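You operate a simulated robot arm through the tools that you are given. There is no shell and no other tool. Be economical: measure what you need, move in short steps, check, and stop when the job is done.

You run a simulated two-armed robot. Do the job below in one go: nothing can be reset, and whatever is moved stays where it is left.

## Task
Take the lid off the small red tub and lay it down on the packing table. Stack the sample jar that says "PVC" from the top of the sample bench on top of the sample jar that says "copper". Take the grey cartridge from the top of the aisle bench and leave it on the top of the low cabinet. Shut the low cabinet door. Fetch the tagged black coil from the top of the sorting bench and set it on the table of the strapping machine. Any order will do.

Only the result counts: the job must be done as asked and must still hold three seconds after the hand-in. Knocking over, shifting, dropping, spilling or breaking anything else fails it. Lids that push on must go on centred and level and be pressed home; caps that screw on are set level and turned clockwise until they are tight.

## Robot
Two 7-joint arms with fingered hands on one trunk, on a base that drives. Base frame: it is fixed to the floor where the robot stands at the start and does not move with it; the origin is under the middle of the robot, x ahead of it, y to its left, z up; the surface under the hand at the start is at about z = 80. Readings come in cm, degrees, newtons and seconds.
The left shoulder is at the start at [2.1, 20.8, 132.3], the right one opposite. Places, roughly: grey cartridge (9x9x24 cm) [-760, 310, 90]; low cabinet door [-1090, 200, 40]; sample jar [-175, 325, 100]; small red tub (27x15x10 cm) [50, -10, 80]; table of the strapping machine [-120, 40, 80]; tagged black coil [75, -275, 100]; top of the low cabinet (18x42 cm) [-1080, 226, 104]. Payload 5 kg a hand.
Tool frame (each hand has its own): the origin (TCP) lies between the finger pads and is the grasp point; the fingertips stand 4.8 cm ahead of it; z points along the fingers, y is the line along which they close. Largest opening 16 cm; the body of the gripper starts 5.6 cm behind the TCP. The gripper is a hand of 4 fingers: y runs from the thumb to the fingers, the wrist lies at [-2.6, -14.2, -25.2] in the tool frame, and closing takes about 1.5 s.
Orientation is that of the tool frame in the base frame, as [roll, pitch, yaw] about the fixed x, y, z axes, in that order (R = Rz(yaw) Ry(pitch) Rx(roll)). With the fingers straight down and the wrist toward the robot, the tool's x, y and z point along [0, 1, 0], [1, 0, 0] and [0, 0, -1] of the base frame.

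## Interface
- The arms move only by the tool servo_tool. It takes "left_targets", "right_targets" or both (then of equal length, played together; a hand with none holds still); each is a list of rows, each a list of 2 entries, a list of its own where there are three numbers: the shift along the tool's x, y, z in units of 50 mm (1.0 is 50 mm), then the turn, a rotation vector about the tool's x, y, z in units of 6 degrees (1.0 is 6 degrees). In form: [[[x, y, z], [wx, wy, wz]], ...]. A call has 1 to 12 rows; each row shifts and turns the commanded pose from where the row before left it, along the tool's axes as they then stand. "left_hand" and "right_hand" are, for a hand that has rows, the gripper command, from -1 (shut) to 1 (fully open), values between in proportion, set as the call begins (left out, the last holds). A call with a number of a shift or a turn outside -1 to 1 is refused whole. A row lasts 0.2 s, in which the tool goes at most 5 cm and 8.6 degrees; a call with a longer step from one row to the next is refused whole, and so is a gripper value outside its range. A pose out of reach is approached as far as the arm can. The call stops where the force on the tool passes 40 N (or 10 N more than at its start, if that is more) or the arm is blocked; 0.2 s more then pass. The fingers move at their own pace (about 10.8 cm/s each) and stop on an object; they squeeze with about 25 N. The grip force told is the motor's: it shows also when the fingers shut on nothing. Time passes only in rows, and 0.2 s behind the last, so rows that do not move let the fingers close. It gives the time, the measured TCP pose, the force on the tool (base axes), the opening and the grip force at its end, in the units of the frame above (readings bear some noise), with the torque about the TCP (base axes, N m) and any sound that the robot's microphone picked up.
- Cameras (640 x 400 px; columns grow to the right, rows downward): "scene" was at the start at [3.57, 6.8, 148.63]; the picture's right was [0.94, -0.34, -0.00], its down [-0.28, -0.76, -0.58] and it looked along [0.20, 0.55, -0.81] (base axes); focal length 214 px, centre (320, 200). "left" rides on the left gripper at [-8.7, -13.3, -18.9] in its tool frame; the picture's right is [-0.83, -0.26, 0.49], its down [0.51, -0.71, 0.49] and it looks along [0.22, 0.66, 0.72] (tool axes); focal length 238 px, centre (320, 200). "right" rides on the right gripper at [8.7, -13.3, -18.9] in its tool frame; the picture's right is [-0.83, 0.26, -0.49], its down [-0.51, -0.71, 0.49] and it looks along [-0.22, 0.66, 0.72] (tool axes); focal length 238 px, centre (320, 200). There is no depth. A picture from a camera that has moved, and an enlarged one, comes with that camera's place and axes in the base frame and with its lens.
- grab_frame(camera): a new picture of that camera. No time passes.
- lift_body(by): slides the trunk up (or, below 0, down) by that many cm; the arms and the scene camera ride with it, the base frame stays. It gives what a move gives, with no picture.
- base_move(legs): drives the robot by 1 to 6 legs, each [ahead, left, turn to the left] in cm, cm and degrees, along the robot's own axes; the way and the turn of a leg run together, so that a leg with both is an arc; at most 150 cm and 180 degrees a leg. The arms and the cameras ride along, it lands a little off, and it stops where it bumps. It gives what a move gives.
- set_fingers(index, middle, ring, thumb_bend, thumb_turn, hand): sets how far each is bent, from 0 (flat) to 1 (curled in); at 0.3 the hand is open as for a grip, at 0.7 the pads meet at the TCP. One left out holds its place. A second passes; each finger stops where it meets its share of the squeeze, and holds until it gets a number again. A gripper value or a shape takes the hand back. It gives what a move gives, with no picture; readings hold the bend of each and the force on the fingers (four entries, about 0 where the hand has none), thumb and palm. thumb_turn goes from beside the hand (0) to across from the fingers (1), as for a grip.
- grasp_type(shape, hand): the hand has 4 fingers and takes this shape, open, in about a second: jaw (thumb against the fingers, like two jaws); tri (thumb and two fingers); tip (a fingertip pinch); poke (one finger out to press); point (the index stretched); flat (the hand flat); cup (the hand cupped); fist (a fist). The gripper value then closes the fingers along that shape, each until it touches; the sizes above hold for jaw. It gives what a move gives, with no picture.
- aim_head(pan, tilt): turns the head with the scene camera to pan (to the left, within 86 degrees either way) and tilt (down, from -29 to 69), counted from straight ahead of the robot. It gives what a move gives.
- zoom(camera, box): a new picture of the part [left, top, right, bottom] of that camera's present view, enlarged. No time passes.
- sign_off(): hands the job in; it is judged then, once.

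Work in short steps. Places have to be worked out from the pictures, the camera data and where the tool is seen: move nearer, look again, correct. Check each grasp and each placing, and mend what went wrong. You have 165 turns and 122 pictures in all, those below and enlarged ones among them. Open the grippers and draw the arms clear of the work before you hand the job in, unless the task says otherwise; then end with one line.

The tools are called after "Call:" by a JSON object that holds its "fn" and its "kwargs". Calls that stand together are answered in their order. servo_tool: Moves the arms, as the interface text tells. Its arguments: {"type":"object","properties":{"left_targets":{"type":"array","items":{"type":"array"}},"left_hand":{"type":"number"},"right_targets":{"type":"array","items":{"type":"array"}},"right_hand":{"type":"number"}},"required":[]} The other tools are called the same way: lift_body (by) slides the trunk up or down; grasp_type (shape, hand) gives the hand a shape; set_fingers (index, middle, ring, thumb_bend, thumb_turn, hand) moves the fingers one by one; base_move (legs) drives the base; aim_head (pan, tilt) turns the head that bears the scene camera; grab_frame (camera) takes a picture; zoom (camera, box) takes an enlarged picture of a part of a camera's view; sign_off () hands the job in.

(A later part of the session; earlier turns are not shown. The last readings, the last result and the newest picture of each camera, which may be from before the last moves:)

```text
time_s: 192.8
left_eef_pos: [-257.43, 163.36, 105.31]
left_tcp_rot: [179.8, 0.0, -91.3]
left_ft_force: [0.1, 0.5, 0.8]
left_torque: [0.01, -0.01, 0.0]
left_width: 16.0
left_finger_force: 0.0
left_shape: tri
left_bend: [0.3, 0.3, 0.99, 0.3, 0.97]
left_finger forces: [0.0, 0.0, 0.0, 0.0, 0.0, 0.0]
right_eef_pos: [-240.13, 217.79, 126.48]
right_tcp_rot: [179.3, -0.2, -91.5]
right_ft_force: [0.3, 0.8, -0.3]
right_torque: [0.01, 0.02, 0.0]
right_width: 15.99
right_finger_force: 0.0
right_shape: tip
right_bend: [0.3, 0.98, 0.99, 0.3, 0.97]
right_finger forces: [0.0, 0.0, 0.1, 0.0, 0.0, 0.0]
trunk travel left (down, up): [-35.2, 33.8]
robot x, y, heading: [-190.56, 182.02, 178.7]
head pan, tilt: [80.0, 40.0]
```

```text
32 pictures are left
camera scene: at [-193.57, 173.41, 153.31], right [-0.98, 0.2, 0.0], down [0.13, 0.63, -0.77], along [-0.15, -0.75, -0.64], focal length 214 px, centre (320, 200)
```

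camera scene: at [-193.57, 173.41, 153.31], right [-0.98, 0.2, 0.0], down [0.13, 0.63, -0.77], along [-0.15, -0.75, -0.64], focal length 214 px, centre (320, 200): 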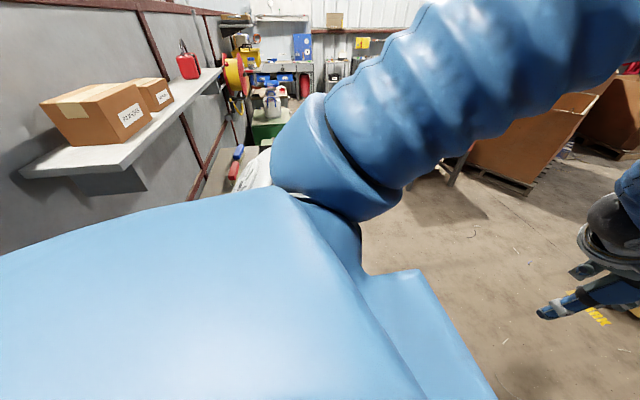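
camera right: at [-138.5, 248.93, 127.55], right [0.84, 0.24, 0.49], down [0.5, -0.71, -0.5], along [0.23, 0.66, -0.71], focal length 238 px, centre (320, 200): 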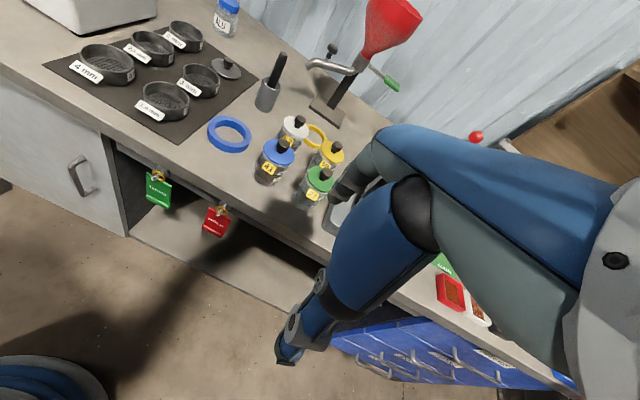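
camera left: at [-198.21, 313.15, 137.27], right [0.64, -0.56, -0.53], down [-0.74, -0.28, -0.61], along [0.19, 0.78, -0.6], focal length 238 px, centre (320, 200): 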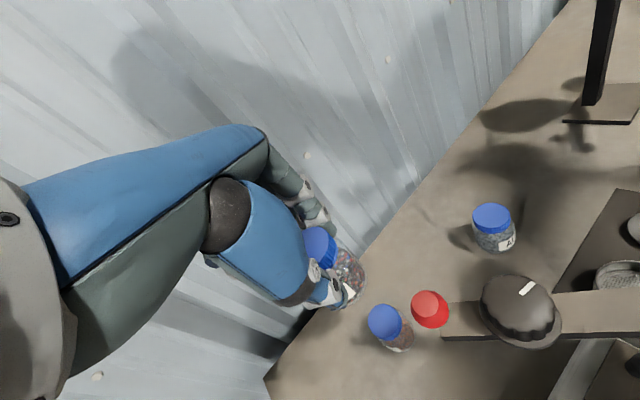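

I was touching the bench end on the left. I step 6 cm to the right, go straight ahead, then cut diagonally.

Call:
{"fn": "base_move", "kwargs": {"legs": [[0, -6, 1.2], [90, 0, 0], [100, 96, 0]]}}

Call:
{"fn": "aim_head", "kwargs": {"pan": -5, "tilt": 15}}

Call:
{"fn": "grab_frame", "kwargs": {"camera": "scene"}}

```text
time_s: 204.5
left_eef_pos: [-440.8, 67.3, 105.22]
left_tcp_rot: [179.9, -0.1, -88.4]
left_ft_force: [0.1, -0.7, 0.2]
left_torque: [0.02, 0.03, 0.02]
left_width: 16.02
left_finger_force: 0.0
left_shape: tri
left_bend: [0.3, 0.3, 0.99, 0.3, 0.97]
left_finger forces: [0.1, 0.0, 0.0, 0.1, 0.0, 0.0]
right_eef_pos: [-426.09, 122.35, 126.69]
right_tcp_rot: [179.3, -0.1, -88.5]
right_ft_force: [-0.3, -0.3, -0.4]
right_torque: [-0.01, 0.0, 0.01]
right_width: 16.01
right_finger_force: 0.1
right_shape: tip
right_bend: [0.3, 0.98, 0.99, 0.3, 0.97]
right_finger forces: [0.0, 0.0, 0.0, 0.1, 0.0, 0.0]
trunk travel left (down, up): [-35.2, 33.8]
robot x, y, heading: [-375.02, 88.8, -178.6]
head pan, tilt: [80.0, 40.0]
```

```text
time_s: 206.1
left_eef_pos: [-440.8, 67.17, 105.21]
left_tcp_rot: [179.7, 0.0, -88.5]
left_ft_force: [0.4, 0.1, 0.5]
left_torque: [0.02, -0.02, 0.04]
left_width: 15.99
left_finger_force: 0.0
left_shape: tri
left_bend: [0.3, 0.3, 0.99, 0.3, 0.97]
left_finger forces: [0.1, 0.1, 0.1, 0.0, 0.0, 0.0]
right_eef_pos: [-426.1, 122.31, 126.63]
right_tcp_rot: [179.3, -0.2, -88.7]
right_ft_force: [0.1, 0.6, 0.2]
right_torque: [0.01, -0.03, 0.06]
right_width: 15.98
right_finger_force: 0.1
right_shape: tip
right_bend: [0.3, 0.98, 0.99, 0.3, 0.97]
right_finger forces: [0.0, 0.0, 0.1, 0.0, 0.0, 0.1]
trunk travel left (down, up): [-35.2, 33.8]
robot x, y, heading: [-375.12, 89.06, -178.2]
head pan, tilt: [-5.0, 15.0]
```

```text
31 pictures are left
camera scene: at [-385.46, 89.31, 157.26], right [0.06, 1.0, 0.0], down [0.26, -0.02, -0.97], along [-0.96, 0.06, -0.26], focal length 214 px, centre (320, 200)
```

scene: 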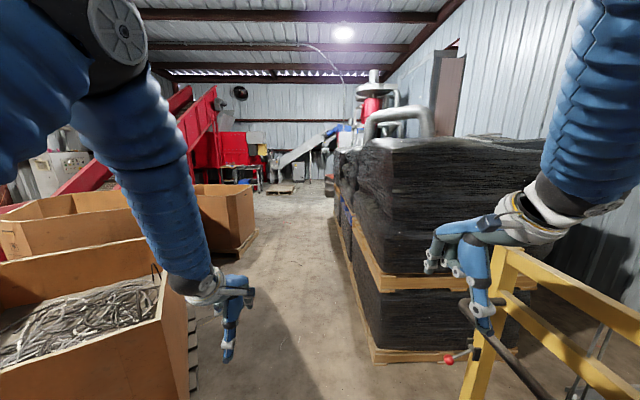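

Corridor is y≈16–137 here. I tuck the right hand in, shift 10 cm left, straighten and go ahead 260 cm.

Call:
{"fn": "servo_tool", "kwargs": {"right_targets": [[[0.9, 0, 0], [0, 0, 0]], [[0.9, 0, 0], [0, 0, 0]]], "right_hand": 1}}

Call:
{"fn": "base_move", "kwargs": {"legs": [[0, 10, -1.8], [130, 0, 0], [120, 0, 0]]}}

Call:
{"fn": "aim_head", "kwargs": {"pan": -30, "tilt": 15}}

Call:
{"fn": "grab_frame", "kwargs": {"camera": "scene"}}

```text
time_s: 206.7
left_eef_pos: [-440.8, 67.22, 105.15]
left_tcp_rot: [179.7, 0.0, -88.4]
left_ft_force: [0.3, -0.4, 1.0]
left_torque: [0.05, 0.01, -0.02]
left_width: 16.0
left_finger_force: 0.1
left_shape: tri
left_bend: [0.3, 0.3, 0.99, 0.3, 0.97]
left_finger forces: [0.1, 0.0, 0.0, 0.1, 0.0, 0.0]
right_eef_pos: [-428.98, 115.7, 123.86]
right_tcp_rot: [179.4, -0.3, -88.6]
right_ft_force: [-0.6, -0.3, -0.3]
right_torque: [0.09, 0.01, -0.05]
right_width: 15.98
right_finger_force: 0.2
right_shape: tip
right_bend: [0.3, 0.98, 0.99, 0.3, 0.97]
right_finger forces: [0.0, 0.0, 0.0, 0.0, 0.0, 0.0]
right hand out of reach, approached as far as the arm can: row 1, 2
trunk travel left (down, up): [-35.2, 33.8]
robot x, y, heading: [-374.73, 88.6, -178.7]
head pan, tilt: [-5.0, 15.0]
```

```text
time_s: 219.7
left_eef_pos: [-691.48, 59.21, 105.23]
left_tcp_rot: [179.9, -0.1, -90.4]
left_ft_force: [0.0, 0.2, 0.2]
left_torque: [-0.03, -0.01, -0.01]
left_width: 15.99
left_finger_force: 0.2
left_shape: tri
left_bend: [0.3, 0.3, 0.99, 0.3, 0.97]
left_finger forces: [0.0, 0.0, 0.0, 0.0, 0.0, 0.1]
right_eef_pos: [-678.16, 107.07, 123.75]
right_tcp_rot: [179.3, -0.2, -90.5]
right_ft_force: [-0.6, -0.3, -0.2]
right_torque: [0.03, -0.01, 0.03]
right_width: 16.01
right_finger_force: 0.1
right_shape: tip
right_bend: [0.3, 0.98, 0.99, 0.3, 0.97]
right_finger forces: [0.0, 0.0, 0.0, 0.0, 0.0, 0.0]
trunk travel left (down, up): [-35.2, 33.8]
robot x, y, heading: [-625.23, 78.35, 179.6]
head pan, tilt: [-5.0, 15.0]
```

```text
time_s: 220.6
left_eef_pos: [-691.54, 59.14, 105.3]
left_tcp_rot: [179.8, 0.1, -90.4]
left_ft_force: [-1.2, -0.3, 0.0]
left_torque: [0.02, 0.03, 0.0]
left_width: 15.98
left_finger_force: 0.1
left_shape: tri
left_bend: [0.3, 0.3, 0.99, 0.3, 0.97]
left_finger forces: [0.0, 0.0, 0.0, 0.1, 0.0, 0.1]
right_eef_pos: [-677.94, 107.17, 123.84]
right_tcp_rot: [179.3, -0.4, -90.4]
right_ft_force: [-0.3, 0.0, 0.0]
right_torque: [0.01, 0.0, -0.03]
right_width: 15.99
right_finger_force: 0.1
right_shape: tip
right_bend: [0.3, 0.98, 0.99, 0.3, 0.97]
right_finger forces: [0.0, 0.1, 0.0, 0.1, 0.0, 0.0]
trunk travel left (down, up): [-35.2, 33.8]
robot x, y, heading: [-625.0, 78.56, 179.5]
head pan, tilt: [-30.0, 15.0]
```

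```text
30 pictures are left
camera scene: at [-634.25, 83.17, 157.26], right [0.51, 0.86, 0.0], down [0.22, -0.13, -0.97], along [-0.83, 0.49, -0.26], focal length 214 px, centre (320, 200)
```

scene: 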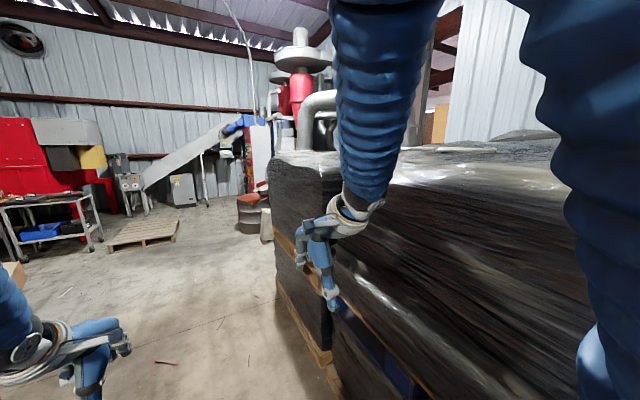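

Pallets end near x≈−740. I drive 150 cm farther and look to the right.

Call:
{"fn": "base_move", "kwargs": {"legs": [[150, 0, 0]]}}

Call:
{"fn": "aim_head", "kwargs": {"pan": -75, "tilt": 15}}

Call:
{"fn": "grab_frame", "kwargs": {"camera": "scene"}}

```text
time_s: 228.2
left_eef_pos: [-844.2, 57.29, 105.15]
left_tcp_rot: [179.8, 0.0, -89.4]
left_ft_force: [-0.6, 0.3, -0.5]
left_torque: [0.0, -0.04, 0.0]
left_width: 16.01
left_finger_force: 0.1
left_shape: tri
left_bend: [0.3, 0.3, 0.99, 0.3, 0.97]
left_finger forces: [0.1, 0.0, 0.0, 0.0, 0.1, 0.1]
right_eef_pos: [-831.73, 105.61, 123.72]
right_tcp_rot: [179.3, -0.3, -89.4]
right_ft_force: [-0.1, 0.3, -0.7]
right_torque: [0.02, -0.01, 0.0]
right_width: 15.98
right_finger_force: 0.1
right_shape: tip
right_bend: [0.3, 0.98, 0.99, 0.3, 0.97]
right_finger forces: [0.1, 0.0, 0.1, 0.0, 0.0, 0.0]
trunk travel left (down, up): [-35.2, 33.8]
robot x, y, heading: [-778.48, 78.02, -179.1]
head pan, tilt: [-30.0, 15.0]
```

```text
time_s: 229.3
left_eef_pos: [-844.24, 57.43, 105.22]
left_tcp_rot: [179.7, 0.0, -89.3]
left_ft_force: [-0.4, -0.3, -0.6]
left_torque: [-0.01, 0.0, -0.05]
left_width: 15.98
left_finger_force: 0.2
left_shape: tri
left_bend: [0.3, 0.3, 0.99, 0.3, 0.97]
left_finger forces: [0.0, 0.0, 0.0, 0.1, 0.0, 0.0]
right_eef_pos: [-831.91, 105.59, 123.84]
right_tcp_rot: [179.3, -0.3, -89.4]
right_ft_force: [-0.7, 0.0, -0.3]
right_torque: [0.0, -0.01, 0.03]
right_width: 16.03
right_finger_force: 0.1
right_shape: tip
right_bend: [0.3, 0.98, 0.99, 0.3, 0.97]
right_finger forces: [0.1, 0.1, 0.0, 0.0, 0.0, 0.1]
trunk travel left (down, up): [-35.2, 33.8]
robot x, y, heading: [-777.95, 78.13, -179.3]
head pan, tilt: [-75.0, 15.0]
```

```text
29 pictures are left
camera scene: at [-781.91, 86.93, 157.27], right [0.96, 0.27, 0.0], down [0.07, -0.25, -0.97], along [-0.26, 0.93, -0.26], focal length 214 px, centre (320, 200)
```

scene: 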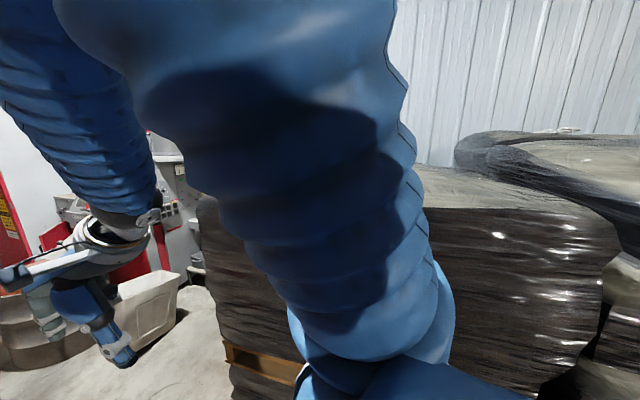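

Pallets reach to about x≈−860. I go 105 cm farther and turn right to face +y.

Call:
{"fn": "base_move", "kwargs": {"legs": [[105, 0, 0], [0, 0, -100]]}}

Call:
{"fn": "aim_head", "kwargs": {"pan": -20, "tilt": 12}}

Call:
{"fn": "grab_frame", "kwargs": {"camera": "scene"}}

```text
time_s: 238.9
left_eef_pos: [-889.83, 145.7, 105.23]
left_tcp_rot: [179.8, -0.1, 169.1]
left_ft_force: [0.0, 0.1, 0.0]
left_torque: [-0.02, 0.0, 0.02]
left_width: 16.0
left_finger_force: 0.1
left_shape: tri
left_bend: [0.3, 0.3, 0.99, 0.3, 0.97]
left_finger forces: [0.0, 0.1, 0.1, 0.1, 0.0, 0.0]
right_eef_pos: [-845.02, 123.76, 123.78]
right_tcp_rot: [179.4, -0.4, 169.0]
right_ft_force: [-0.4, 0.3, 0.8]
right_torque: [0.02, 0.0, 0.03]
right_width: 16.0
right_finger_force: 0.0
right_shape: tip
right_bend: [0.3, 0.98, 0.99, 0.3, 0.97]
right_finger forces: [0.0, 0.0, 0.0, 0.0, 0.1, 0.0]
trunk travel left (down, up): [-35.2, 33.8]
robot x, y, heading: [-882.95, 77.12, 79.4]
head pan, tilt: [-75.0, 15.0]
```

```text
time_s: 240.2
left_eef_pos: [-889.88, 145.72, 105.35]
left_tcp_rot: [179.8, 0.0, 169.0]
left_ft_force: [-0.4, -0.1, 0.5]
left_torque: [-0.01, 0.0, 0.0]
left_width: 16.0
left_finger_force: 0.0
left_shape: tri
left_bend: [0.3, 0.3, 0.99, 0.3, 0.97]
left_finger forces: [0.1, 0.0, 0.0, 0.1, 0.1, 0.0]
right_eef_pos: [-845.06, 123.8, 123.79]
right_tcp_rot: [179.3, -0.3, 169.0]
right_ft_force: [-1.5, 0.0, 0.4]
right_torque: [0.01, 0.02, -0.02]
right_width: 15.99
right_finger_force: 0.0
right_shape: tip
right_bend: [0.3, 0.98, 0.99, 0.3, 0.97]
right_finger forces: [0.0, 0.0, 0.1, 0.0, 0.1, 0.0]
trunk travel left (down, up): [-35.2, 33.8]
robot x, y, heading: [-882.61, 77.16, 79.0]
head pan, tilt: [-20.0, 12.0]
```

```text
28 pictures are left
camera scene: at [-877.83, 85.94, 157.75], right [0.86, -0.51, 0.0], down [-0.11, -0.18, -0.98], along [0.5, 0.84, -0.21], focal length 214 px, centre (320, 200)
```

scene: 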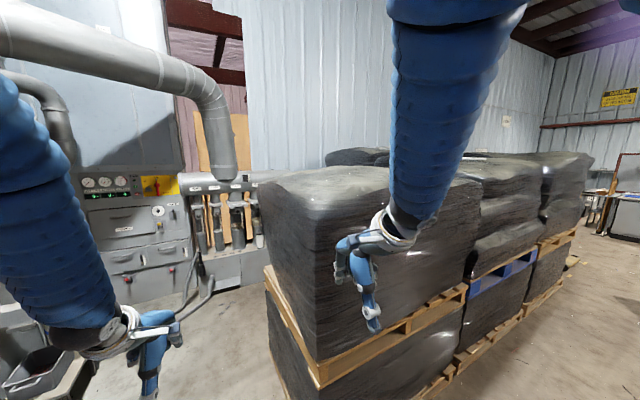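

The passage continues behind the pallets on the right. I straighten, move ahead 105 cm and look right.

Call:
{"fn": "base_move", "kwargs": {"legs": [[0, 0, 11], [105, 0, 0]]}}

Call:
{"fn": "aim_head", "kwargs": {"pan": -35, "tilt": 20}}

Call:
{"fn": "grab_frame", "kwargs": {"camera": "scene"}}

```text
time_s: 246.3
left_eef_pos: [-904.19, 247.48, 105.24]
left_tcp_rot: [179.7, -0.1, -179.5]
left_ft_force: [0.4, 1.7, -0.2]
left_torque: [-0.03, -0.03, -0.03]
left_width: 15.99
left_finger_force: 0.0
left_shape: tri
left_bend: [0.3, 0.3, 0.99, 0.3, 0.97]
left_finger forces: [0.1, 0.0, 0.1, 0.1, 0.0, 0.0]
right_eef_pos: [-855.88, 234.83, 123.81]
right_tcp_rot: [179.3, -0.3, -179.5]
right_ft_force: [0.8, 1.0, -0.9]
right_torque: [-0.03, -0.02, 0.04]
right_width: 16.0
right_finger_force: 0.0
right_shape: tip
right_bend: [0.3, 0.98, 0.99, 0.3, 0.97]
right_finger forces: [0.1, 0.1, 0.1, 0.0, 0.1, 0.1]
trunk travel left (down, up): [-35.2, 33.8]
robot x, y, heading: [-883.62, 181.48, 90.6]
head pan, tilt: [-20.0, 12.0]
```

```text
time_s: 247.1
left_eef_pos: [-904.12, 247.43, 105.38]
left_tcp_rot: [179.8, 0.0, -179.4]
left_ft_force: [0.5, -0.1, 0.1]
left_torque: [0.0, -0.02, -0.01]
left_width: 16.01
left_finger_force: 0.0
left_shape: tri
left_bend: [0.3, 0.3, 0.99, 0.3, 0.97]
left_finger forces: [0.1, 0.0, 0.0, 0.0, 0.0, 0.1]
right_eef_pos: [-855.87, 234.89, 123.88]
right_tcp_rot: [179.3, -0.3, -179.6]
right_ft_force: [0.4, 0.0, -0.2]
right_torque: [-0.04, -0.02, -0.03]
right_width: 15.99
right_finger_force: 0.1
right_shape: tip
right_bend: [0.3, 0.98, 0.99, 0.3, 0.97]
right_finger forces: [0.0, 0.0, 0.0, 0.1, 0.0, 0.0]
trunk travel left (down, up): [-35.2, 33.8]
robot x, y, heading: [-883.6, 181.41, 90.2]
head pan, tilt: [-35.0, 20.0]
```

```text
27 pictures are left
camera scene: at [-878.24, 190.15, 156.46], right [0.83, -0.56, 0.0], down [-0.19, -0.28, -0.94], along [0.53, 0.78, -0.34], focal length 214 px, centre (320, 200)
```

scene: 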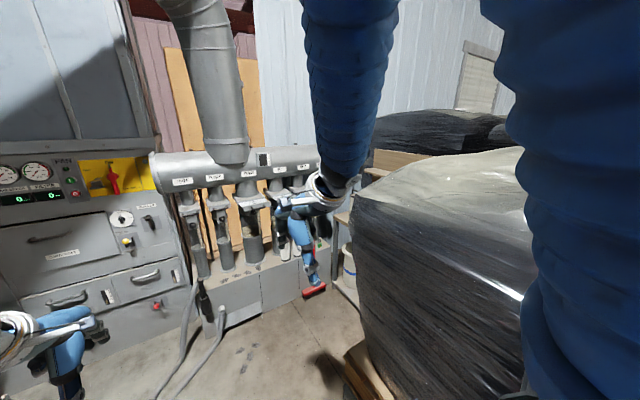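

The aisle bench lies behind the pallets, reachable from its left end. I raise the trunk (pallet tops z≈125), roll ahead and turn 40° right to look at it.

Call:
{"fn": "lift_body", "kwargs": {"by": 30}}

Call:
{"fn": "base_move", "kwargs": {"legs": [[42, -12, 0], [0, 0, -35]]}}

Call:
{"fn": "aim_head", "kwargs": {"pan": 0, "tilt": 30}}

Call:
{"fn": "grab_frame", "kwargs": {"camera": "scene"}}

```text
time_s: 250.1
left_eef_pos: [-904.11, 247.54, 135.34]
left_tcp_rot: [179.8, 0.1, -179.4]
left_ft_force: [-0.2, 0.0, 0.2]
left_torque: [-0.02, -0.01, 0.05]
left_width: 16.02
left_finger_force: 0.1
left_shape: tri
left_bend: [0.3, 0.3, 0.99, 0.3, 0.97]
left_finger forces: [0.0, 0.1, 0.0, 0.1, 0.1, 0.0]
right_eef_pos: [-855.88, 234.95, 153.9]
right_tcp_rot: [179.3, -0.3, -179.5]
right_ft_force: [-0.3, 0.1, 0.5]
right_torque: [-0.01, 0.03, 0.03]
right_width: 16.01
right_finger_force: 0.1
right_shape: tip
right_bend: [0.3, 0.98, 0.99, 0.3, 0.97]
right_finger forces: [0.1, 0.0, 0.1, 0.0, 0.0, 0.0]
trunk travel left (down, up): [-65.2, 3.8]
robot x, y, heading: [-883.51, 182.04, 90.5]
head pan, tilt: [-35.0, 20.0]
```

```text
time_s: 254.4
left_eef_pos: [-850.79, 290.16, 135.35]
left_tcp_rot: [179.9, 0.0, 145.4]
left_ft_force: [-0.2, 1.0, 0.1]
left_torque: [0.01, -0.05, 0.0]
left_width: 16.01
left_finger_force: 0.2
left_shape: tri
left_bend: [0.3, 0.3, 0.99, 0.3, 0.97]
left_finger forces: [0.0, 0.0, 0.0, 0.0, 0.1, 0.0]
right_eef_pos: [-818.54, 251.97, 153.93]
right_tcp_rot: [179.4, -0.4, 145.3]
right_ft_force: [-0.3, 0.7, 0.3]
right_torque: [-0.01, -0.02, 0.01]
right_width: 15.97
right_finger_force: 0.0
right_shape: tip
right_bend: [0.3, 0.98, 0.99, 0.3, 0.97]
right_finger forces: [0.0, 0.0, 0.1, 0.0, 0.0, 0.0]
trunk travel left (down, up): [-65.2, 3.8]
robot x, y, heading: [-871.73, 224.42, 55.2]
head pan, tilt: [-35.0, 20.0]
```

```text
time_s: 255.4
left_eef_pos: [-850.73, 290.14, 135.12]
left_tcp_rot: [179.8, 0.1, 145.5]
left_ft_force: [-0.4, 0.9, -0.3]
left_torque: [-0.02, -0.01, 0.02]
left_width: 15.99
left_finger_force: 0.1
left_shape: tri
left_bend: [0.3, 0.3, 0.99, 0.3, 0.97]
left_finger forces: [0.0, 0.1, 0.0, 0.0, 0.0, 0.0]
right_eef_pos: [-818.49, 252.09, 153.86]
right_tcp_rot: [179.3, -0.3, 145.3]
right_ft_force: [0.1, 0.2, 0.2]
right_torque: [-0.03, -0.02, 0.01]
right_width: 15.99
right_finger_force: 0.1
right_shape: tip
right_bend: [0.3, 0.98, 0.99, 0.3, 0.97]
right_finger forces: [0.0, 0.0, 0.0, 0.0, 0.0, 0.1]
trunk travel left (down, up): [-65.2, 3.8]
robot x, y, heading: [-871.98, 224.36, 55.4]
head pan, tilt: [0.0, 30.0]
```

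```text
26 pictures are left
camera scene: at [-866.17, 232.63, 184.84], right [0.82, -0.57, 0.0], down [-0.28, -0.41, -0.87], along [0.49, 0.71, -0.5], focal length 214 px, centre (320, 200)
```

scene: 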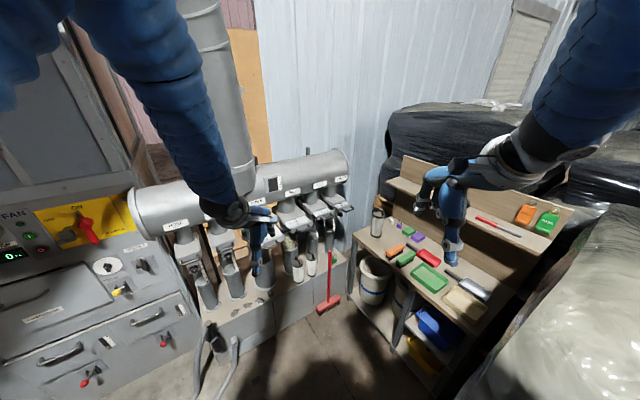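

The aisle bench is visible; I zoom on its top.

Call:
{"fn": "zoom", "kwargs": {"camera": "scene", "box": [330, 150, 560, 330]}}

```text
2.22 times, centred on (445, 240) of scene
camera zoom: at [-866.17, 232.63, 184.84], right [0.82, -0.57, 0.0], down [-0.28, -0.41, -0.87], along [0.49, 0.71, -0.5], focal length 477 px, centre (42, 111)
```

zoom: 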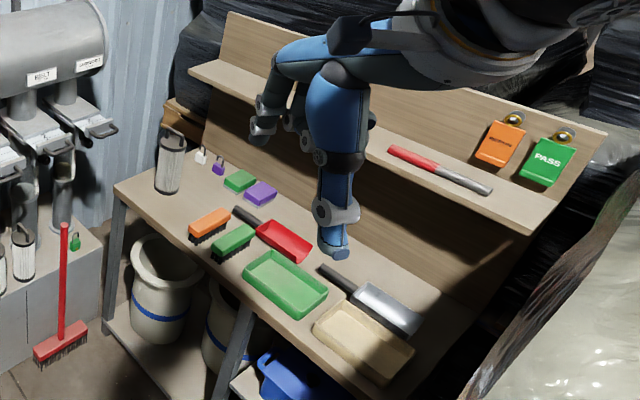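

Cartridge base is at about (−759, 313, z 80), standing near the bench's left end; the bench front is x≈−773. Before moving closer I check the floor for the pallet corner.

Call:
{"fn": "aim_head", "kwargs": {"pan": -15, "tilt": 62}}

Call:
{"fn": "grab_frame", "kwargs": {"camera": "scene"}}

```text
time_s: 256.4
left_eef_pos: [-850.8, 290.14, 135.17]
left_tcp_rot: [179.7, -0.1, 145.3]
left_ft_force: [0.1, 0.4, 0.0]
left_torque: [-0.01, -0.01, -0.02]
left_width: 15.98
left_finger_force: 0.1
left_shape: tri
left_bend: [0.3, 0.3, 0.99, 0.3, 0.97]
left_finger forces: [0.0, 0.1, 0.1, 0.0, 0.0, 0.1]
right_eef_pos: [-818.49, 252.04, 153.84]
right_tcp_rot: [179.3, -0.2, 145.3]
right_ft_force: [0.2, -0.5, -0.9]
right_torque: [0.03, -0.05, -0.01]
right_width: 16.0
right_finger_force: 0.0
right_shape: tip
right_bend: [0.3, 0.98, 0.99, 0.3, 0.97]
right_finger forces: [0.0, 0.0, 0.0, 0.1, 0.0, 0.0]
trunk travel left (down, up): [-65.2, 3.8]
robot x, y, heading: [-871.71, 224.74, 55.4]
head pan, tilt: [-15.0, 62.0]
```

```text
24 pictures are left
camera scene: at [-866.38, 229.32, 180.41], right [0.65, -0.76, 0.0], down [-0.67, -0.57, -0.47], along [0.36, 0.3, -0.88], focal length 214 px, centre (320, 200)
```

scene: 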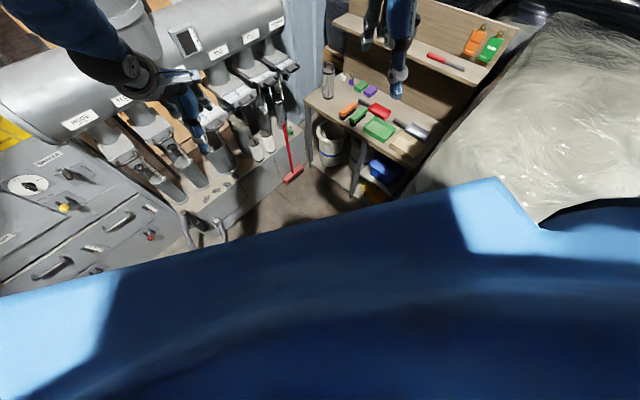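

Pallets fill y<228 (x>−823); the clear bay is y≈230–318. I sidestep, turn to heading ≈10°, then slide into the bay.

Call:
{"fn": "base_move", "kwargs": {"legs": [[-2, 14, 0], [0, 0, -45], [48, 27, 0]]}}

Call:
{"fn": "aim_head", "kwargs": {"pan": 20, "tilt": 45}}

Call:
{"fn": "grab_frame", "kwargs": {"camera": "scene"}}

```text
time_s: 261.2
left_eef_pos: [-804.91, 275.42, 135.67]
left_tcp_rot: [179.6, -0.4, 98.0]
left_ft_force: [0.5, -3.6, 0.4]
left_torque: [0.4, 0.15, 0.07]
left_width: 15.99
left_finger_force: 0.0
left_shape: tri
left_bend: [0.3, 0.3, 0.99, 0.3, 0.97]
left_finger forces: [0.1, 0.1, 0.1, 0.0, 0.0, 0.0]
right_eef_pos: [-811.12, 225.74, 153.82]
right_tcp_rot: [179.2, -0.6, 98.0]
right_ft_force: [-0.1, -3.9, -1.5]
right_torque: [0.42, -0.01, 0.08]
right_width: 16.0
right_finger_force: 0.2
right_shape: tip
right_bend: [0.3, 0.98, 0.99, 0.3, 0.97]
right_finger forces: [0.0, 0.1, 0.0, 0.1, 0.1, 0.0]
trunk travel left (down, up): [-65.2, 3.8]
robot x, y, heading: [-867.5, 247.02, 7.9]
head pan, tilt: [-15.0, 62.0]
stopped in leg 3: the robot was blocked; the commanded pose is now the measured one
```

```text
time_s: 262.3
left_eef_pos: [-805.23, 276.82, 135.42]
left_tcp_rot: [179.7, -0.1, 98.5]
left_ft_force: [-0.9, 1.0, -0.4]
left_torque: [-0.05, -0.12, -0.02]
left_width: 15.98
left_finger_force: 0.0
left_shape: tri
left_bend: [0.3, 0.3, 0.99, 0.3, 0.97]
left_finger forces: [0.0, 0.1, 0.0, 0.1, 0.1, 0.0]
right_eef_pos: [-811.36, 227.05, 154.06]
right_tcp_rot: [179.1, -0.4, 98.2]
right_ft_force: [-1.7, 0.8, -1.0]
right_torque: [-0.08, -0.09, -0.03]
right_width: 16.01
right_finger_force: 0.0
right_shape: tip
right_bend: [0.3, 0.98, 0.99, 0.3, 0.97]
right_finger forces: [0.0, 0.1, 0.2, 0.0, 0.0, 0.0]
trunk travel left (down, up): [-65.2, 3.8]
robot x, y, heading: [-867.53, 247.61, 8.2]
head pan, tilt: [20.0, 45.0]
```

```text
23 pictures are left
camera scene: at [-859.66, 251.37, 182.59], right [0.47, -0.88, 0.0], down [-0.62, -0.33, -0.71], along [0.62, 0.33, -0.71], focal length 214 px, centre (320, 200)
```

scene: 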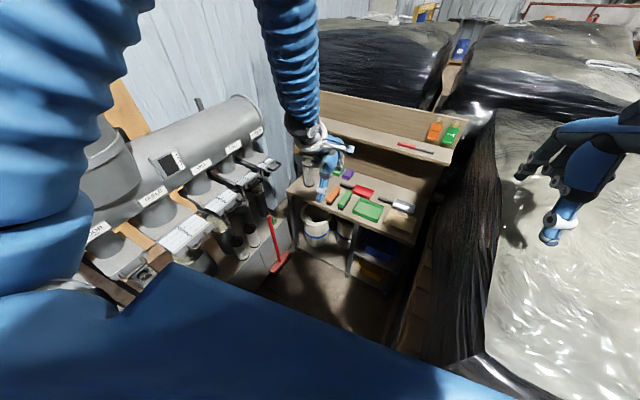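

The left elbow probably met the fixed duct. I back off 5 cm, extend the left arm so the elbow straightens, turn to ~28°, then slide in.

Call:
{"fn": "base_move", "kwargs": {"legs": [[-5, -2, 0]]}}

Call:
{"fn": "servo_tool", "kwargs": {"left_targets": [[[-0.35, 0.92, 0], [0, 0, 0]], [[-0.35, 0.92, 0], [0, 0, 0]], [[-0.35, 0.92, 0], [0, 0, 0]], [[-0.35, 0.92, 0], [0, 0, 0]]]}}

Call:
{"fn": "base_move", "kwargs": {"legs": [[0, 0, 20], [40, -4, 0]]}}

Call:
{"fn": "aim_head", "kwargs": {"pan": 5, "tilt": 45}}

Call:
{"fn": "grab_frame", "kwargs": {"camera": "scene"}}

```text
time_s: 263.2
left_eef_pos: [-808.75, 274.3, 134.9]
left_tcp_rot: [-179.9, 0.0, 98.5]
left_ft_force: [1.9, 2.1, -1.1]
left_torque: [-0.25, 0.29, -0.07]
left_width: 15.98
left_finger_force: 0.1
left_shape: tri
left_bend: [0.3, 0.3, 0.99, 0.3, 0.97]
left_finger forces: [0.0, 0.1, 0.1, 0.0, 0.0, 0.0]
right_eef_pos: [-814.71, 224.63, 153.64]
right_tcp_rot: [179.6, -0.2, 98.2]
right_ft_force: [3.7, 1.4, -0.9]
right_torque: [-0.21, 0.35, -0.01]
right_width: 16.01
right_finger_force: 0.1
right_shape: tip
right_bend: [0.3, 0.98, 0.99, 0.3, 0.97]
right_finger forces: [0.0, 0.0, 0.1, 0.1, 0.0, 0.1]
trunk travel left (down, up): [-65.2, 3.8]
robot x, y, heading: [-872.01, 244.14, 8.1]
head pan, tilt: [20.0, 45.0]
```

```text
time_s: 264.2
left_eef_pos: [-790.05, 269.75, 135.1]
left_tcp_rot: [179.9, -0.2, 98.6]
left_ft_force: [0.8, 1.1, -1.8]
left_torque: [-0.02, 0.09, 0.0]
left_width: 15.99
left_finger_force: 0.0
left_shape: tri
left_bend: [0.3, 0.3, 0.99, 0.3, 0.97]
left_finger forces: [0.0, 0.0, 0.0, 0.1, 0.1, 0.0]
right_eef_pos: [-815.36, 224.19, 153.8]
right_tcp_rot: [179.3, -0.4, 98.3]
right_ft_force: [1.3, 0.2, 0.1]
right_torque: [0.03, 0.12, 0.04]
right_width: 16.0
right_finger_force: 0.0
right_shape: tip
right_bend: [0.3, 0.98, 0.99, 0.3, 0.97]
right_finger forces: [0.0, 0.0, 0.0, 0.0, 0.0, 0.1]
trunk travel left (down, up): [-65.2, 3.8]
robot x, y, heading: [-872.39, 244.69, 8.2]
head pan, tilt: [20.0, 45.0]
```

```text
time_s: 266.9
left_eef_pos: [-789.07, 296.29, 135.45]
left_tcp_rot: [179.8, -0.1, 112.6]
left_ft_force: [-0.9, -0.2, -0.3]
left_torque: [0.05, -0.05, 0.01]
left_width: 16.0
left_finger_force: 0.1
left_shape: tri
left_bend: [0.3, 0.3, 0.99, 0.3, 0.97]
left_finger forces: [0.0, 0.0, 0.1, 0.0, 0.1, 0.1]
right_eef_pos: [-802.77, 246.0, 154.01]
right_tcp_rot: [179.2, -0.4, 112.0]
right_ft_force: [-1.2, 0.0, -0.3]
right_torque: [0.02, -0.06, 0.0]
right_width: 16.0
right_finger_force: 0.1
right_shape: tip
right_bend: [0.3, 0.98, 0.99, 0.3, 0.98]
right_finger forces: [0.0, 0.0, 0.1, 0.0, 0.0, 0.0]
trunk travel left (down, up): [-65.2, 3.8]
robot x, y, heading: [-862.24, 251.98, 21.8]
head pan, tilt: [20.0, 45.0]
stopped in leg 2: the robot was blocked; the commanded pose is now the measured one
```

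```text
time_s: 267.7
left_eef_pos: [-788.53, 296.6, 135.13]
left_tcp_rot: [179.9, -0.1, 112.4]
left_ft_force: [0.7, 0.9, -0.7]
left_torque: [-0.08, 0.05, 0.0]
left_width: 16.0
left_finger_force: 0.1
left_shape: tri
left_bend: [0.3, 0.3, 0.99, 0.3, 0.97]
left_finger forces: [0.0, 0.1, 0.0, 0.0, 0.0, 0.0]
right_eef_pos: [-802.02, 246.31, 153.78]
right_tcp_rot: [179.4, -0.3, 112.2]
right_ft_force: [1.7, 1.7, -0.2]
right_torque: [-0.15, 0.19, 0.01]
right_width: 16.02
right_finger_force: 0.0
right_shape: tip
right_bend: [0.3, 0.98, 0.99, 0.3, 0.98]
right_finger forces: [0.0, 0.0, 0.0, 0.0, 0.0, 0.0]
trunk travel left (down, up): [-65.2, 3.8]
robot x, y, heading: [-862.02, 252.24, 22.1]
head pan, tilt: [5.0, 45.0]
```

```text
22 pictures are left
camera scene: at [-853.54, 256.51, 182.55], right [0.45, -0.89, 0.0], down [-0.63, -0.32, -0.7], along [0.63, 0.32, -0.71], focal length 214 px, centre (320, 200)
```

scene: 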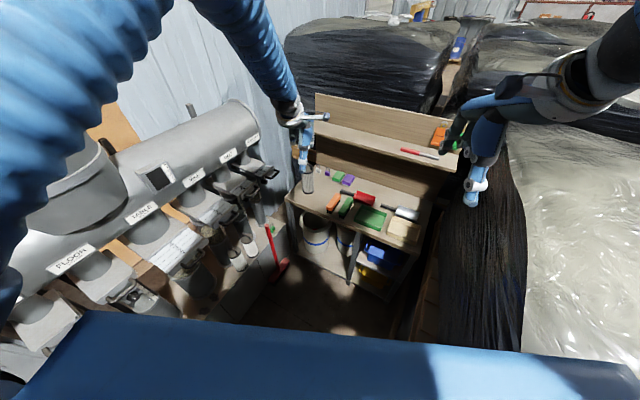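

The flared left upper arm is touching the fixed duct. Stretching the arm nearly straight brings the elbow in; I extend 10 cm more and then advance a little.

Call:
{"fn": "servo_tool", "kwargs": {"left_targets": [[[-0.1, 0.7, 0], [0, 0, 0]], [[-0.1, 0.7, 0], [0, 0, 0]], [[-0.1, 0.6, 0], [0, 0, 0]]]}}

Call:
{"fn": "base_move", "kwargs": {"legs": [[12, 0, 2], [12, 0, 2]]}}

Call:
{"fn": "grab_frame", "kwargs": {"camera": "left"}}

```text
time_s: 268.5
left_eef_pos: [-779.16, 299.01, 135.3]
left_tcp_rot: [179.9, -0.1, 112.5]
left_ft_force: [0.0, -0.1, -0.1]
left_torque: [0.0, -0.01, -0.01]
left_width: 16.01
left_finger_force: 0.1
left_shape: tri
left_bend: [0.3, 0.3, 0.99, 0.3, 0.97]
left_finger forces: [0.0, 0.0, 0.0, 0.1, 0.1, 0.0]
right_eef_pos: [-802.42, 246.01, 153.91]
right_tcp_rot: [179.1, -0.4, 112.1]
right_ft_force: [0.6, 0.0, 0.5]
right_torque: [0.0, 0.0, -0.01]
right_width: 15.97
right_finger_force: 0.0
right_shape: tip
right_bend: [0.3, 0.98, 0.99, 0.3, 0.98]
right_finger forces: [0.0, 0.0, 0.0, 0.0, 0.0, 0.1]
trunk travel left (down, up): [-65.2, 3.8]
robot x, y, heading: [-862.16, 252.58, 22.1]
head pan, tilt: [5.0, 45.0]
```

```text
time_s: 270.6
left_eef_pos: [-762.17, 313.34, 136.7]
left_tcp_rot: [179.1, 0.0, 116.0]
left_ft_force: [-2.7, -4.4, 3.8]
left_torque: [0.59, -0.22, 0.15]
left_width: 15.97
left_finger_force: 0.1
left_shape: tri
left_bend: [0.3, 0.3, 0.99, 0.3, 0.97]
left_finger forces: [0.1, 0.0, 0.1, 0.1, 0.1, 0.1]
right_eef_pos: [-782.28, 259.18, 154.68]
right_tcp_rot: [178.5, -0.4, 115.8]
right_ft_force: [-5.4, -2.0, 2.1]
right_torque: [0.24, -0.63, -0.1]
right_width: 15.99
right_finger_force: 0.0
right_shape: tip
right_bend: [0.3, 0.98, 0.99, 0.3, 0.97]
right_finger forces: [0.1, 0.1, 0.0, 0.0, 0.0, 0.1]
trunk travel left (down, up): [-65.2, 3.8]
robot x, y, heading: [-840.56, 262.58, 25.7]
head pan, tilt: [5.0, 45.0]
```

```text
21 pictures are left
camera left: at [-770.49, 299.66, 155.32], right [0.14, -0.86, -0.49], down [-0.85, 0.15, -0.5], along [0.5, 0.49, -0.71], focal length 238 px, centre (320, 200)
```

left: 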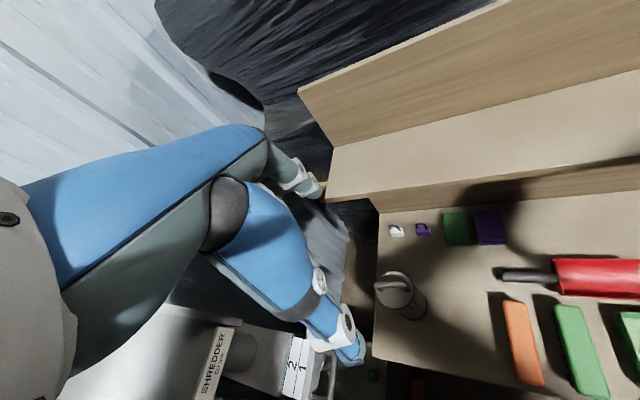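

The left hand is almost above the cartridge (−759.5, 314). I roll 3 cm ahead, open the hand in jaw shape, lower the trunk 14 cm, and look.

Call:
{"fn": "base_move", "kwargs": {"legs": [[3, 0, 0]]}}

Call:
{"fn": "grasp_type", "kwargs": {"hand": "left", "shape": "jaw"}}

Call:
{"fn": "lift_body", "kwargs": {"by": -14}}

Call:
{"fn": "zoom", "kwargs": {"camera": "left", "box": [240, 140, 480, 340]}}

```text
time_s: 271.4
left_eef_pos: [-758.97, 315.22, 135.94]
left_tcp_rot: [179.5, 0.1, 116.2]
left_ft_force: [-1.9, -0.5, 1.2]
left_torque: [0.01, -0.19, 0.02]
left_width: 16.02
left_finger_force: 0.0
left_shape: tri
left_bend: [0.3, 0.3, 0.99, 0.3, 0.97]
left_finger forces: [0.0, 0.0, 0.0, 0.0, 0.0, 0.0]
right_eef_pos: [-778.72, 261.03, 154.21]
right_tcp_rot: [178.9, -0.4, 116.0]
right_ft_force: [-1.6, -0.3, 1.1]
right_torque: [-0.02, -0.24, -0.09]
right_width: 15.99
right_finger_force: 0.0
right_shape: tip
right_bend: [0.3, 0.98, 0.99, 0.3, 0.97]
right_finger forces: [0.0, 0.0, 0.0, 0.0, 0.0, 0.0]
trunk travel left (down, up): [-65.2, 3.8]
robot x, y, heading: [-838.17, 263.81, 26.0]
head pan, tilt: [5.0, 45.0]
```

```text
time_s: 272.3
left_eef_pos: [-758.23, 315.33, 135.43]
left_tcp_rot: [179.8, -0.2, 116.3]
left_ft_force: [0.1, 0.0, -0.9]
left_torque: [0.01, 0.04, -0.01]
left_width: 15.99
left_finger_force: 0.0
left_shape: jaw
left_bend: [0.3, 0.3, 0.3, 0.3, 0.97]
left_finger forces: [0.0, 0.0, 0.0, 0.1, 0.0, 0.0]
right_eef_pos: [-778.1, 261.11, 153.74]
right_tcp_rot: [179.2, -0.3, 116.0]
right_ft_force: [0.5, 0.1, -0.6]
right_torque: [-0.03, 0.1, 0.01]
right_width: 16.01
right_finger_force: 0.0
right_shape: tip
right_bend: [0.3, 0.98, 0.99, 0.3, 0.97]
right_finger forces: [0.0, 0.0, 0.0, 0.0, 0.1, 0.1]
trunk travel left (down, up): [-65.2, 3.8]
robot x, y, heading: [-838.12, 263.3, 25.9]
head pan, tilt: [5.0, 45.0]
```

```text
time_s: 274.0
left_eef_pos: [-758.42, 315.36, 121.66]
left_tcp_rot: [179.8, -0.1, 116.2]
left_ft_force: [-0.1, 1.2, -0.1]
left_torque: [-0.03, 0.03, 0.03]
left_width: 16.0
left_finger_force: 0.0
left_shape: jaw
left_bend: [0.3, 0.3, 0.3, 0.3, 0.97]
left_finger forces: [0.0, 0.0, 0.0, 0.0, 0.1, 0.0]
right_eef_pos: [-778.2, 261.17, 140.02]
right_tcp_rot: [179.1, -0.4, 116.1]
right_ft_force: [0.8, 0.4, 0.1]
right_torque: [0.0, -0.01, 0.0]
right_width: 15.99
right_finger_force: 0.1
right_shape: tip
right_bend: [0.3, 0.98, 0.99, 0.3, 0.97]
right_finger forces: [0.0, 0.0, 0.0, 0.0, 0.0, 0.1]
trunk travel left (down, up): [-51.2, 17.8]
robot x, y, heading: [-838.12, 263.37, 26.0]
head pan, tilt: [5.0, 45.0]
```

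```text
2.00 times, centred on (360, 240) of left
camera zoom: at [-766.5, 301.72, 140.48], right [0.14, -0.86, -0.49], down [-0.86, 0.14, -0.49], along [0.5, 0.49, -0.72], focal length 477 px, centre (240, 120)
```

zoom: 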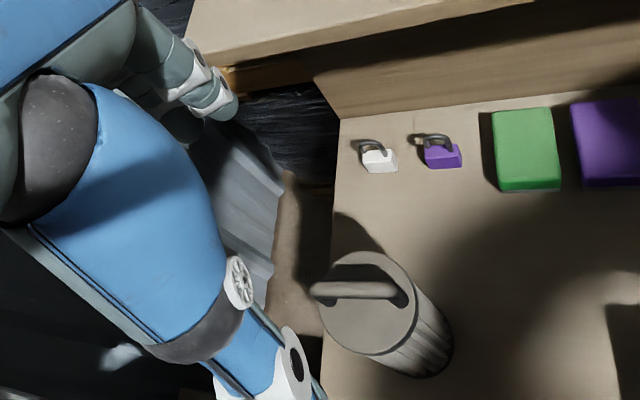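

Cap centre measured at (−758.6, 313.6). I correct (−0.2, −1.8) and go down to z≈101.5.

Call:
{"fn": "servo_tool", "kwargs": {"left_targets": [[[-0.306, -0.194, 0.3], [0, 0, 0]], [[0, 0, 0.8], [0, 0, 0]], [[0, 0, 0.8], [0, 0, 0]], [[0, 0, 0.8], [0, 0, 0]], [[0, 0, 0.8], [0, 0, 0]], [[0, 0, 0.5], [0, 0, 0]], [[0, 0, 0], [0, 0, 0]]]}}

Call:
{"fn": "zoom", "kwargs": {"camera": "left", "box": [200, 120, 440, 340]}}

```text
time_s: 275.6
left_eef_pos: [-758.68, 313.52, 101.67]
left_tcp_rot: [179.7, -0.2, 116.2]
left_ft_force: [0.7, -0.7, -0.3]
left_torque: [0.05, -0.02, 0.0]
left_width: 15.99
left_finger_force: 0.0
left_shape: jaw
left_bend: [0.3, 0.3, 0.3, 0.3, 0.97]
left_finger forces: [0.0, 0.0, 0.0, 0.0, 0.0, 0.0]
right_eef_pos: [-778.24, 261.13, 140.05]
right_tcp_rot: [179.2, -0.5, 116.1]
right_ft_force: [-0.2, 0.3, -0.4]
right_torque: [0.0, -0.02, 0.02]
right_width: 15.99
right_finger_force: 0.1
right_shape: tip
right_bend: [0.3, 0.98, 0.99, 0.3, 0.97]
right_finger forces: [0.0, 0.0, 0.0, 0.1, 0.0, 0.0]
trunk travel left (down, up): [-51.2, 17.8]
robot x, y, heading: [-838.18, 263.21, 26.0]
head pan, tilt: [5.0, 45.0]
```

```text
1.82 times, centred on (320, 230) of left
camera zoom: at [-766.77, 299.96, 120.46], right [0.14, -0.86, -0.49], down [-0.86, 0.14, -0.49], along [0.5, 0.49, -0.72], focal length 433 px, centre (320, 146)
```

zoom: 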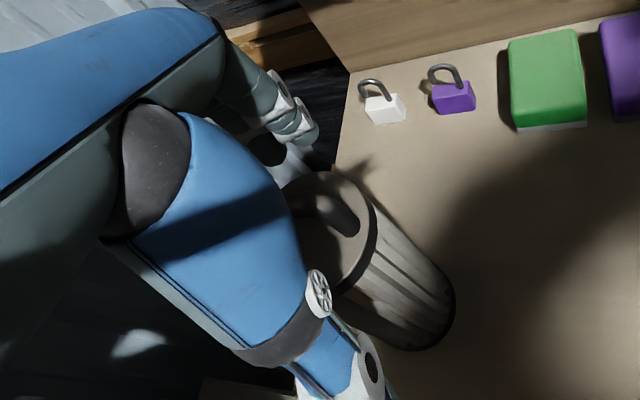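

Cartridge is centred between thumb and fingers. I close all fingers together with set_fingers to avoid pushing it over.

Call:
{"fn": "set_fingers", "kwargs": {"hand": "left", "index": 0.8, "middle": 0.8, "ring": 0.8, "thumb_bend": 0.8}}

Call:
{"fn": "zoom", "kwargs": {"camera": "left", "box": [200, 120, 440, 340]}}

```text
time_s: 276.6
left_eef_pos: [-758.57, 313.59, 101.48]
left_tcp_rot: [179.6, -0.1, 116.2]
left_ft_force: [-0.5, 0.0, -0.3]
left_torque: [-0.02, -0.02, 0.01]
left_width: 8.38
left_finger_force: 27.9
left_shape: fingers
left_bend: [0.53, 0.54, 0.73, 0.55, 0.94]
left_finger forces: [8.1, 8.9, 10.9, 0.1, 27.8, 0.1]
right_eef_pos: [-778.21, 261.08, 140.01]
right_tcp_rot: [179.1, -0.4, 116.1]
right_ft_force: [0.4, 0.3, -1.0]
right_torque: [0.01, 0.0, 0.01]
right_width: 15.99
right_finger_force: 0.0
right_shape: tip
right_bend: [0.3, 0.98, 0.99, 0.3, 0.97]
right_finger forces: [0.0, 0.1, 0.0, 0.1, 0.1, 0.0]
trunk travel left (down, up): [-51.2, 17.8]
robot x, y, heading: [-838.16, 263.18, 25.6]
head pan, tilt: [5.0, 45.0]
```

```text
1.82 times, centred on (320, 230) of left
camera zoom: at [-766.76, 300.0, 120.42], right [0.14, -0.86, -0.49], down [-0.86, 0.14, -0.49], along [0.49, 0.49, -0.72], focal length 433 px, centre (320, 146)
```

zoom: 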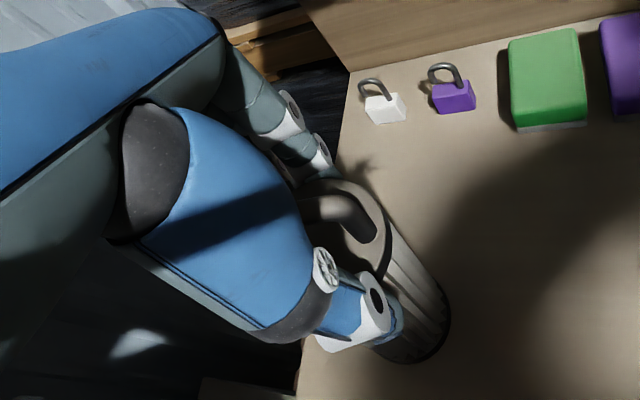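

Balanced grip at 8.4 cm. I lift with the trunk 17 cm, straight up.

Call:
{"fn": "lift_body", "kwargs": {"by": 3}}

Call:
{"fn": "lift_body", "kwargs": {"by": 14.5}}

Call:
{"fn": "servo_tool", "kwargs": {"left_targets": [[[0, 0, -0.6], [0, 0, 0]], [[0, 0, -0.6], [0, 0, 0]], [[0, 0, -0.6], [0, 0, 0]]]}}

Call:
{"fn": "grab_frame", "kwargs": {"camera": "scene"}}

```text
time_s: 277.3
left_eef_pos: [-758.72, 313.64, 104.51]
left_tcp_rot: [179.8, -0.1, 116.2]
left_ft_force: [0.2, 1.1, -4.3]
left_torque: [-0.01, 0.0, 0.01]
left_width: 8.33
left_finger_force: 22.2
left_shape: fingers
left_bend: [0.52, 0.53, 0.8, 0.56, 0.96]
left_finger forces: [10.3, 11.7, 0.0, 0.0, 22.2, 0.0]
right_eef_pos: [-778.06, 261.26, 142.83]
right_tcp_rot: [179.2, -0.5, 116.0]
right_ft_force: [0.7, -0.2, -0.6]
right_torque: [-0.03, 0.04, 0.03]
right_width: 15.99
right_finger_force: 0.0
right_shape: tip
right_bend: [0.3, 0.98, 0.99, 0.3, 0.97]
right_finger forces: [0.0, 0.0, 0.1, 0.0, 0.0, 0.1]
trunk travel left (down, up): [-54.2, 14.8]
robot x, y, heading: [-837.91, 263.13, 26.0]
head pan, tilt: [5.0, 45.0]
```

```text
time_s: 279.0
left_eef_pos: [-758.72, 313.68, 118.95]
left_tcp_rot: [179.8, -0.1, 116.2]
left_ft_force: [0.3, -0.4, -3.6]
left_torque: [-0.03, 0.01, -0.01]
left_width: 8.32
left_finger_force: 22.4
left_shape: fingers
left_bend: [0.52, 0.53, 0.8, 0.56, 0.96]
left_finger forces: [10.3, 11.8, 0.0, 0.1, 22.2, 0.1]
right_eef_pos: [-778.23, 261.08, 157.32]
right_tcp_rot: [179.1, -0.4, 116.0]
right_ft_force: [-0.3, 0.2, -1.3]
right_torque: [0.01, 0.06, 0.01]
right_width: 16.0
right_finger_force: 0.0
right_shape: tip
right_bend: [0.3, 0.98, 0.99, 0.3, 0.97]
right_finger forces: [0.0, 0.0, 0.0, 0.1, 0.0, 0.1]
trunk travel left (down, up): [-68.7, 0.3]
robot x, y, heading: [-838.31, 263.15, 25.8]
head pan, tilt: [5.0, 45.0]
```

```text
time_s: 279.8
left_eef_pos: [-758.79, 313.4, 127.99]
left_tcp_rot: [179.8, -0.1, 116.2]
left_ft_force: [-1.5, -0.5, -4.6]
left_torque: [-0.02, -0.1, -0.05]
left_width: 8.34
left_finger_force: 22.3
left_shape: fingers
left_bend: [0.52, 0.53, 0.8, 0.56, 0.96]
left_finger forces: [10.2, 11.7, 0.0, 0.0, 22.1, 0.0]
right_eef_pos: [-778.38, 261.08, 157.46]
right_tcp_rot: [179.1, -0.5, 116.0]
right_ft_force: [-0.6, -0.7, 0.1]
right_torque: [0.07, -0.01, -0.01]
right_width: 16.0
right_finger_force: 0.0
right_shape: tip
right_bend: [0.3, 0.98, 0.99, 0.3, 0.97]
right_finger forces: [0.0, 0.1, 0.1, 0.1, 0.0, 0.0]
trunk travel left (down, up): [-68.7, 0.3]
robot x, y, heading: [-838.47, 263.15, 26.2]
head pan, tilt: [5.0, 45.0]
```

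```text
17 pictures are left
camera scene: at [-830.19, 267.88, 186.09], right [0.51, -0.86, 0.0], down [-0.61, -0.36, -0.71], along [0.61, 0.36, -0.71], focal length 214 px, centre (320, 200)
```

scene: 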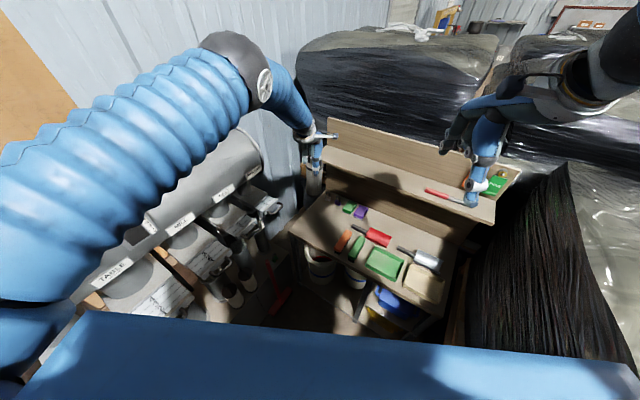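

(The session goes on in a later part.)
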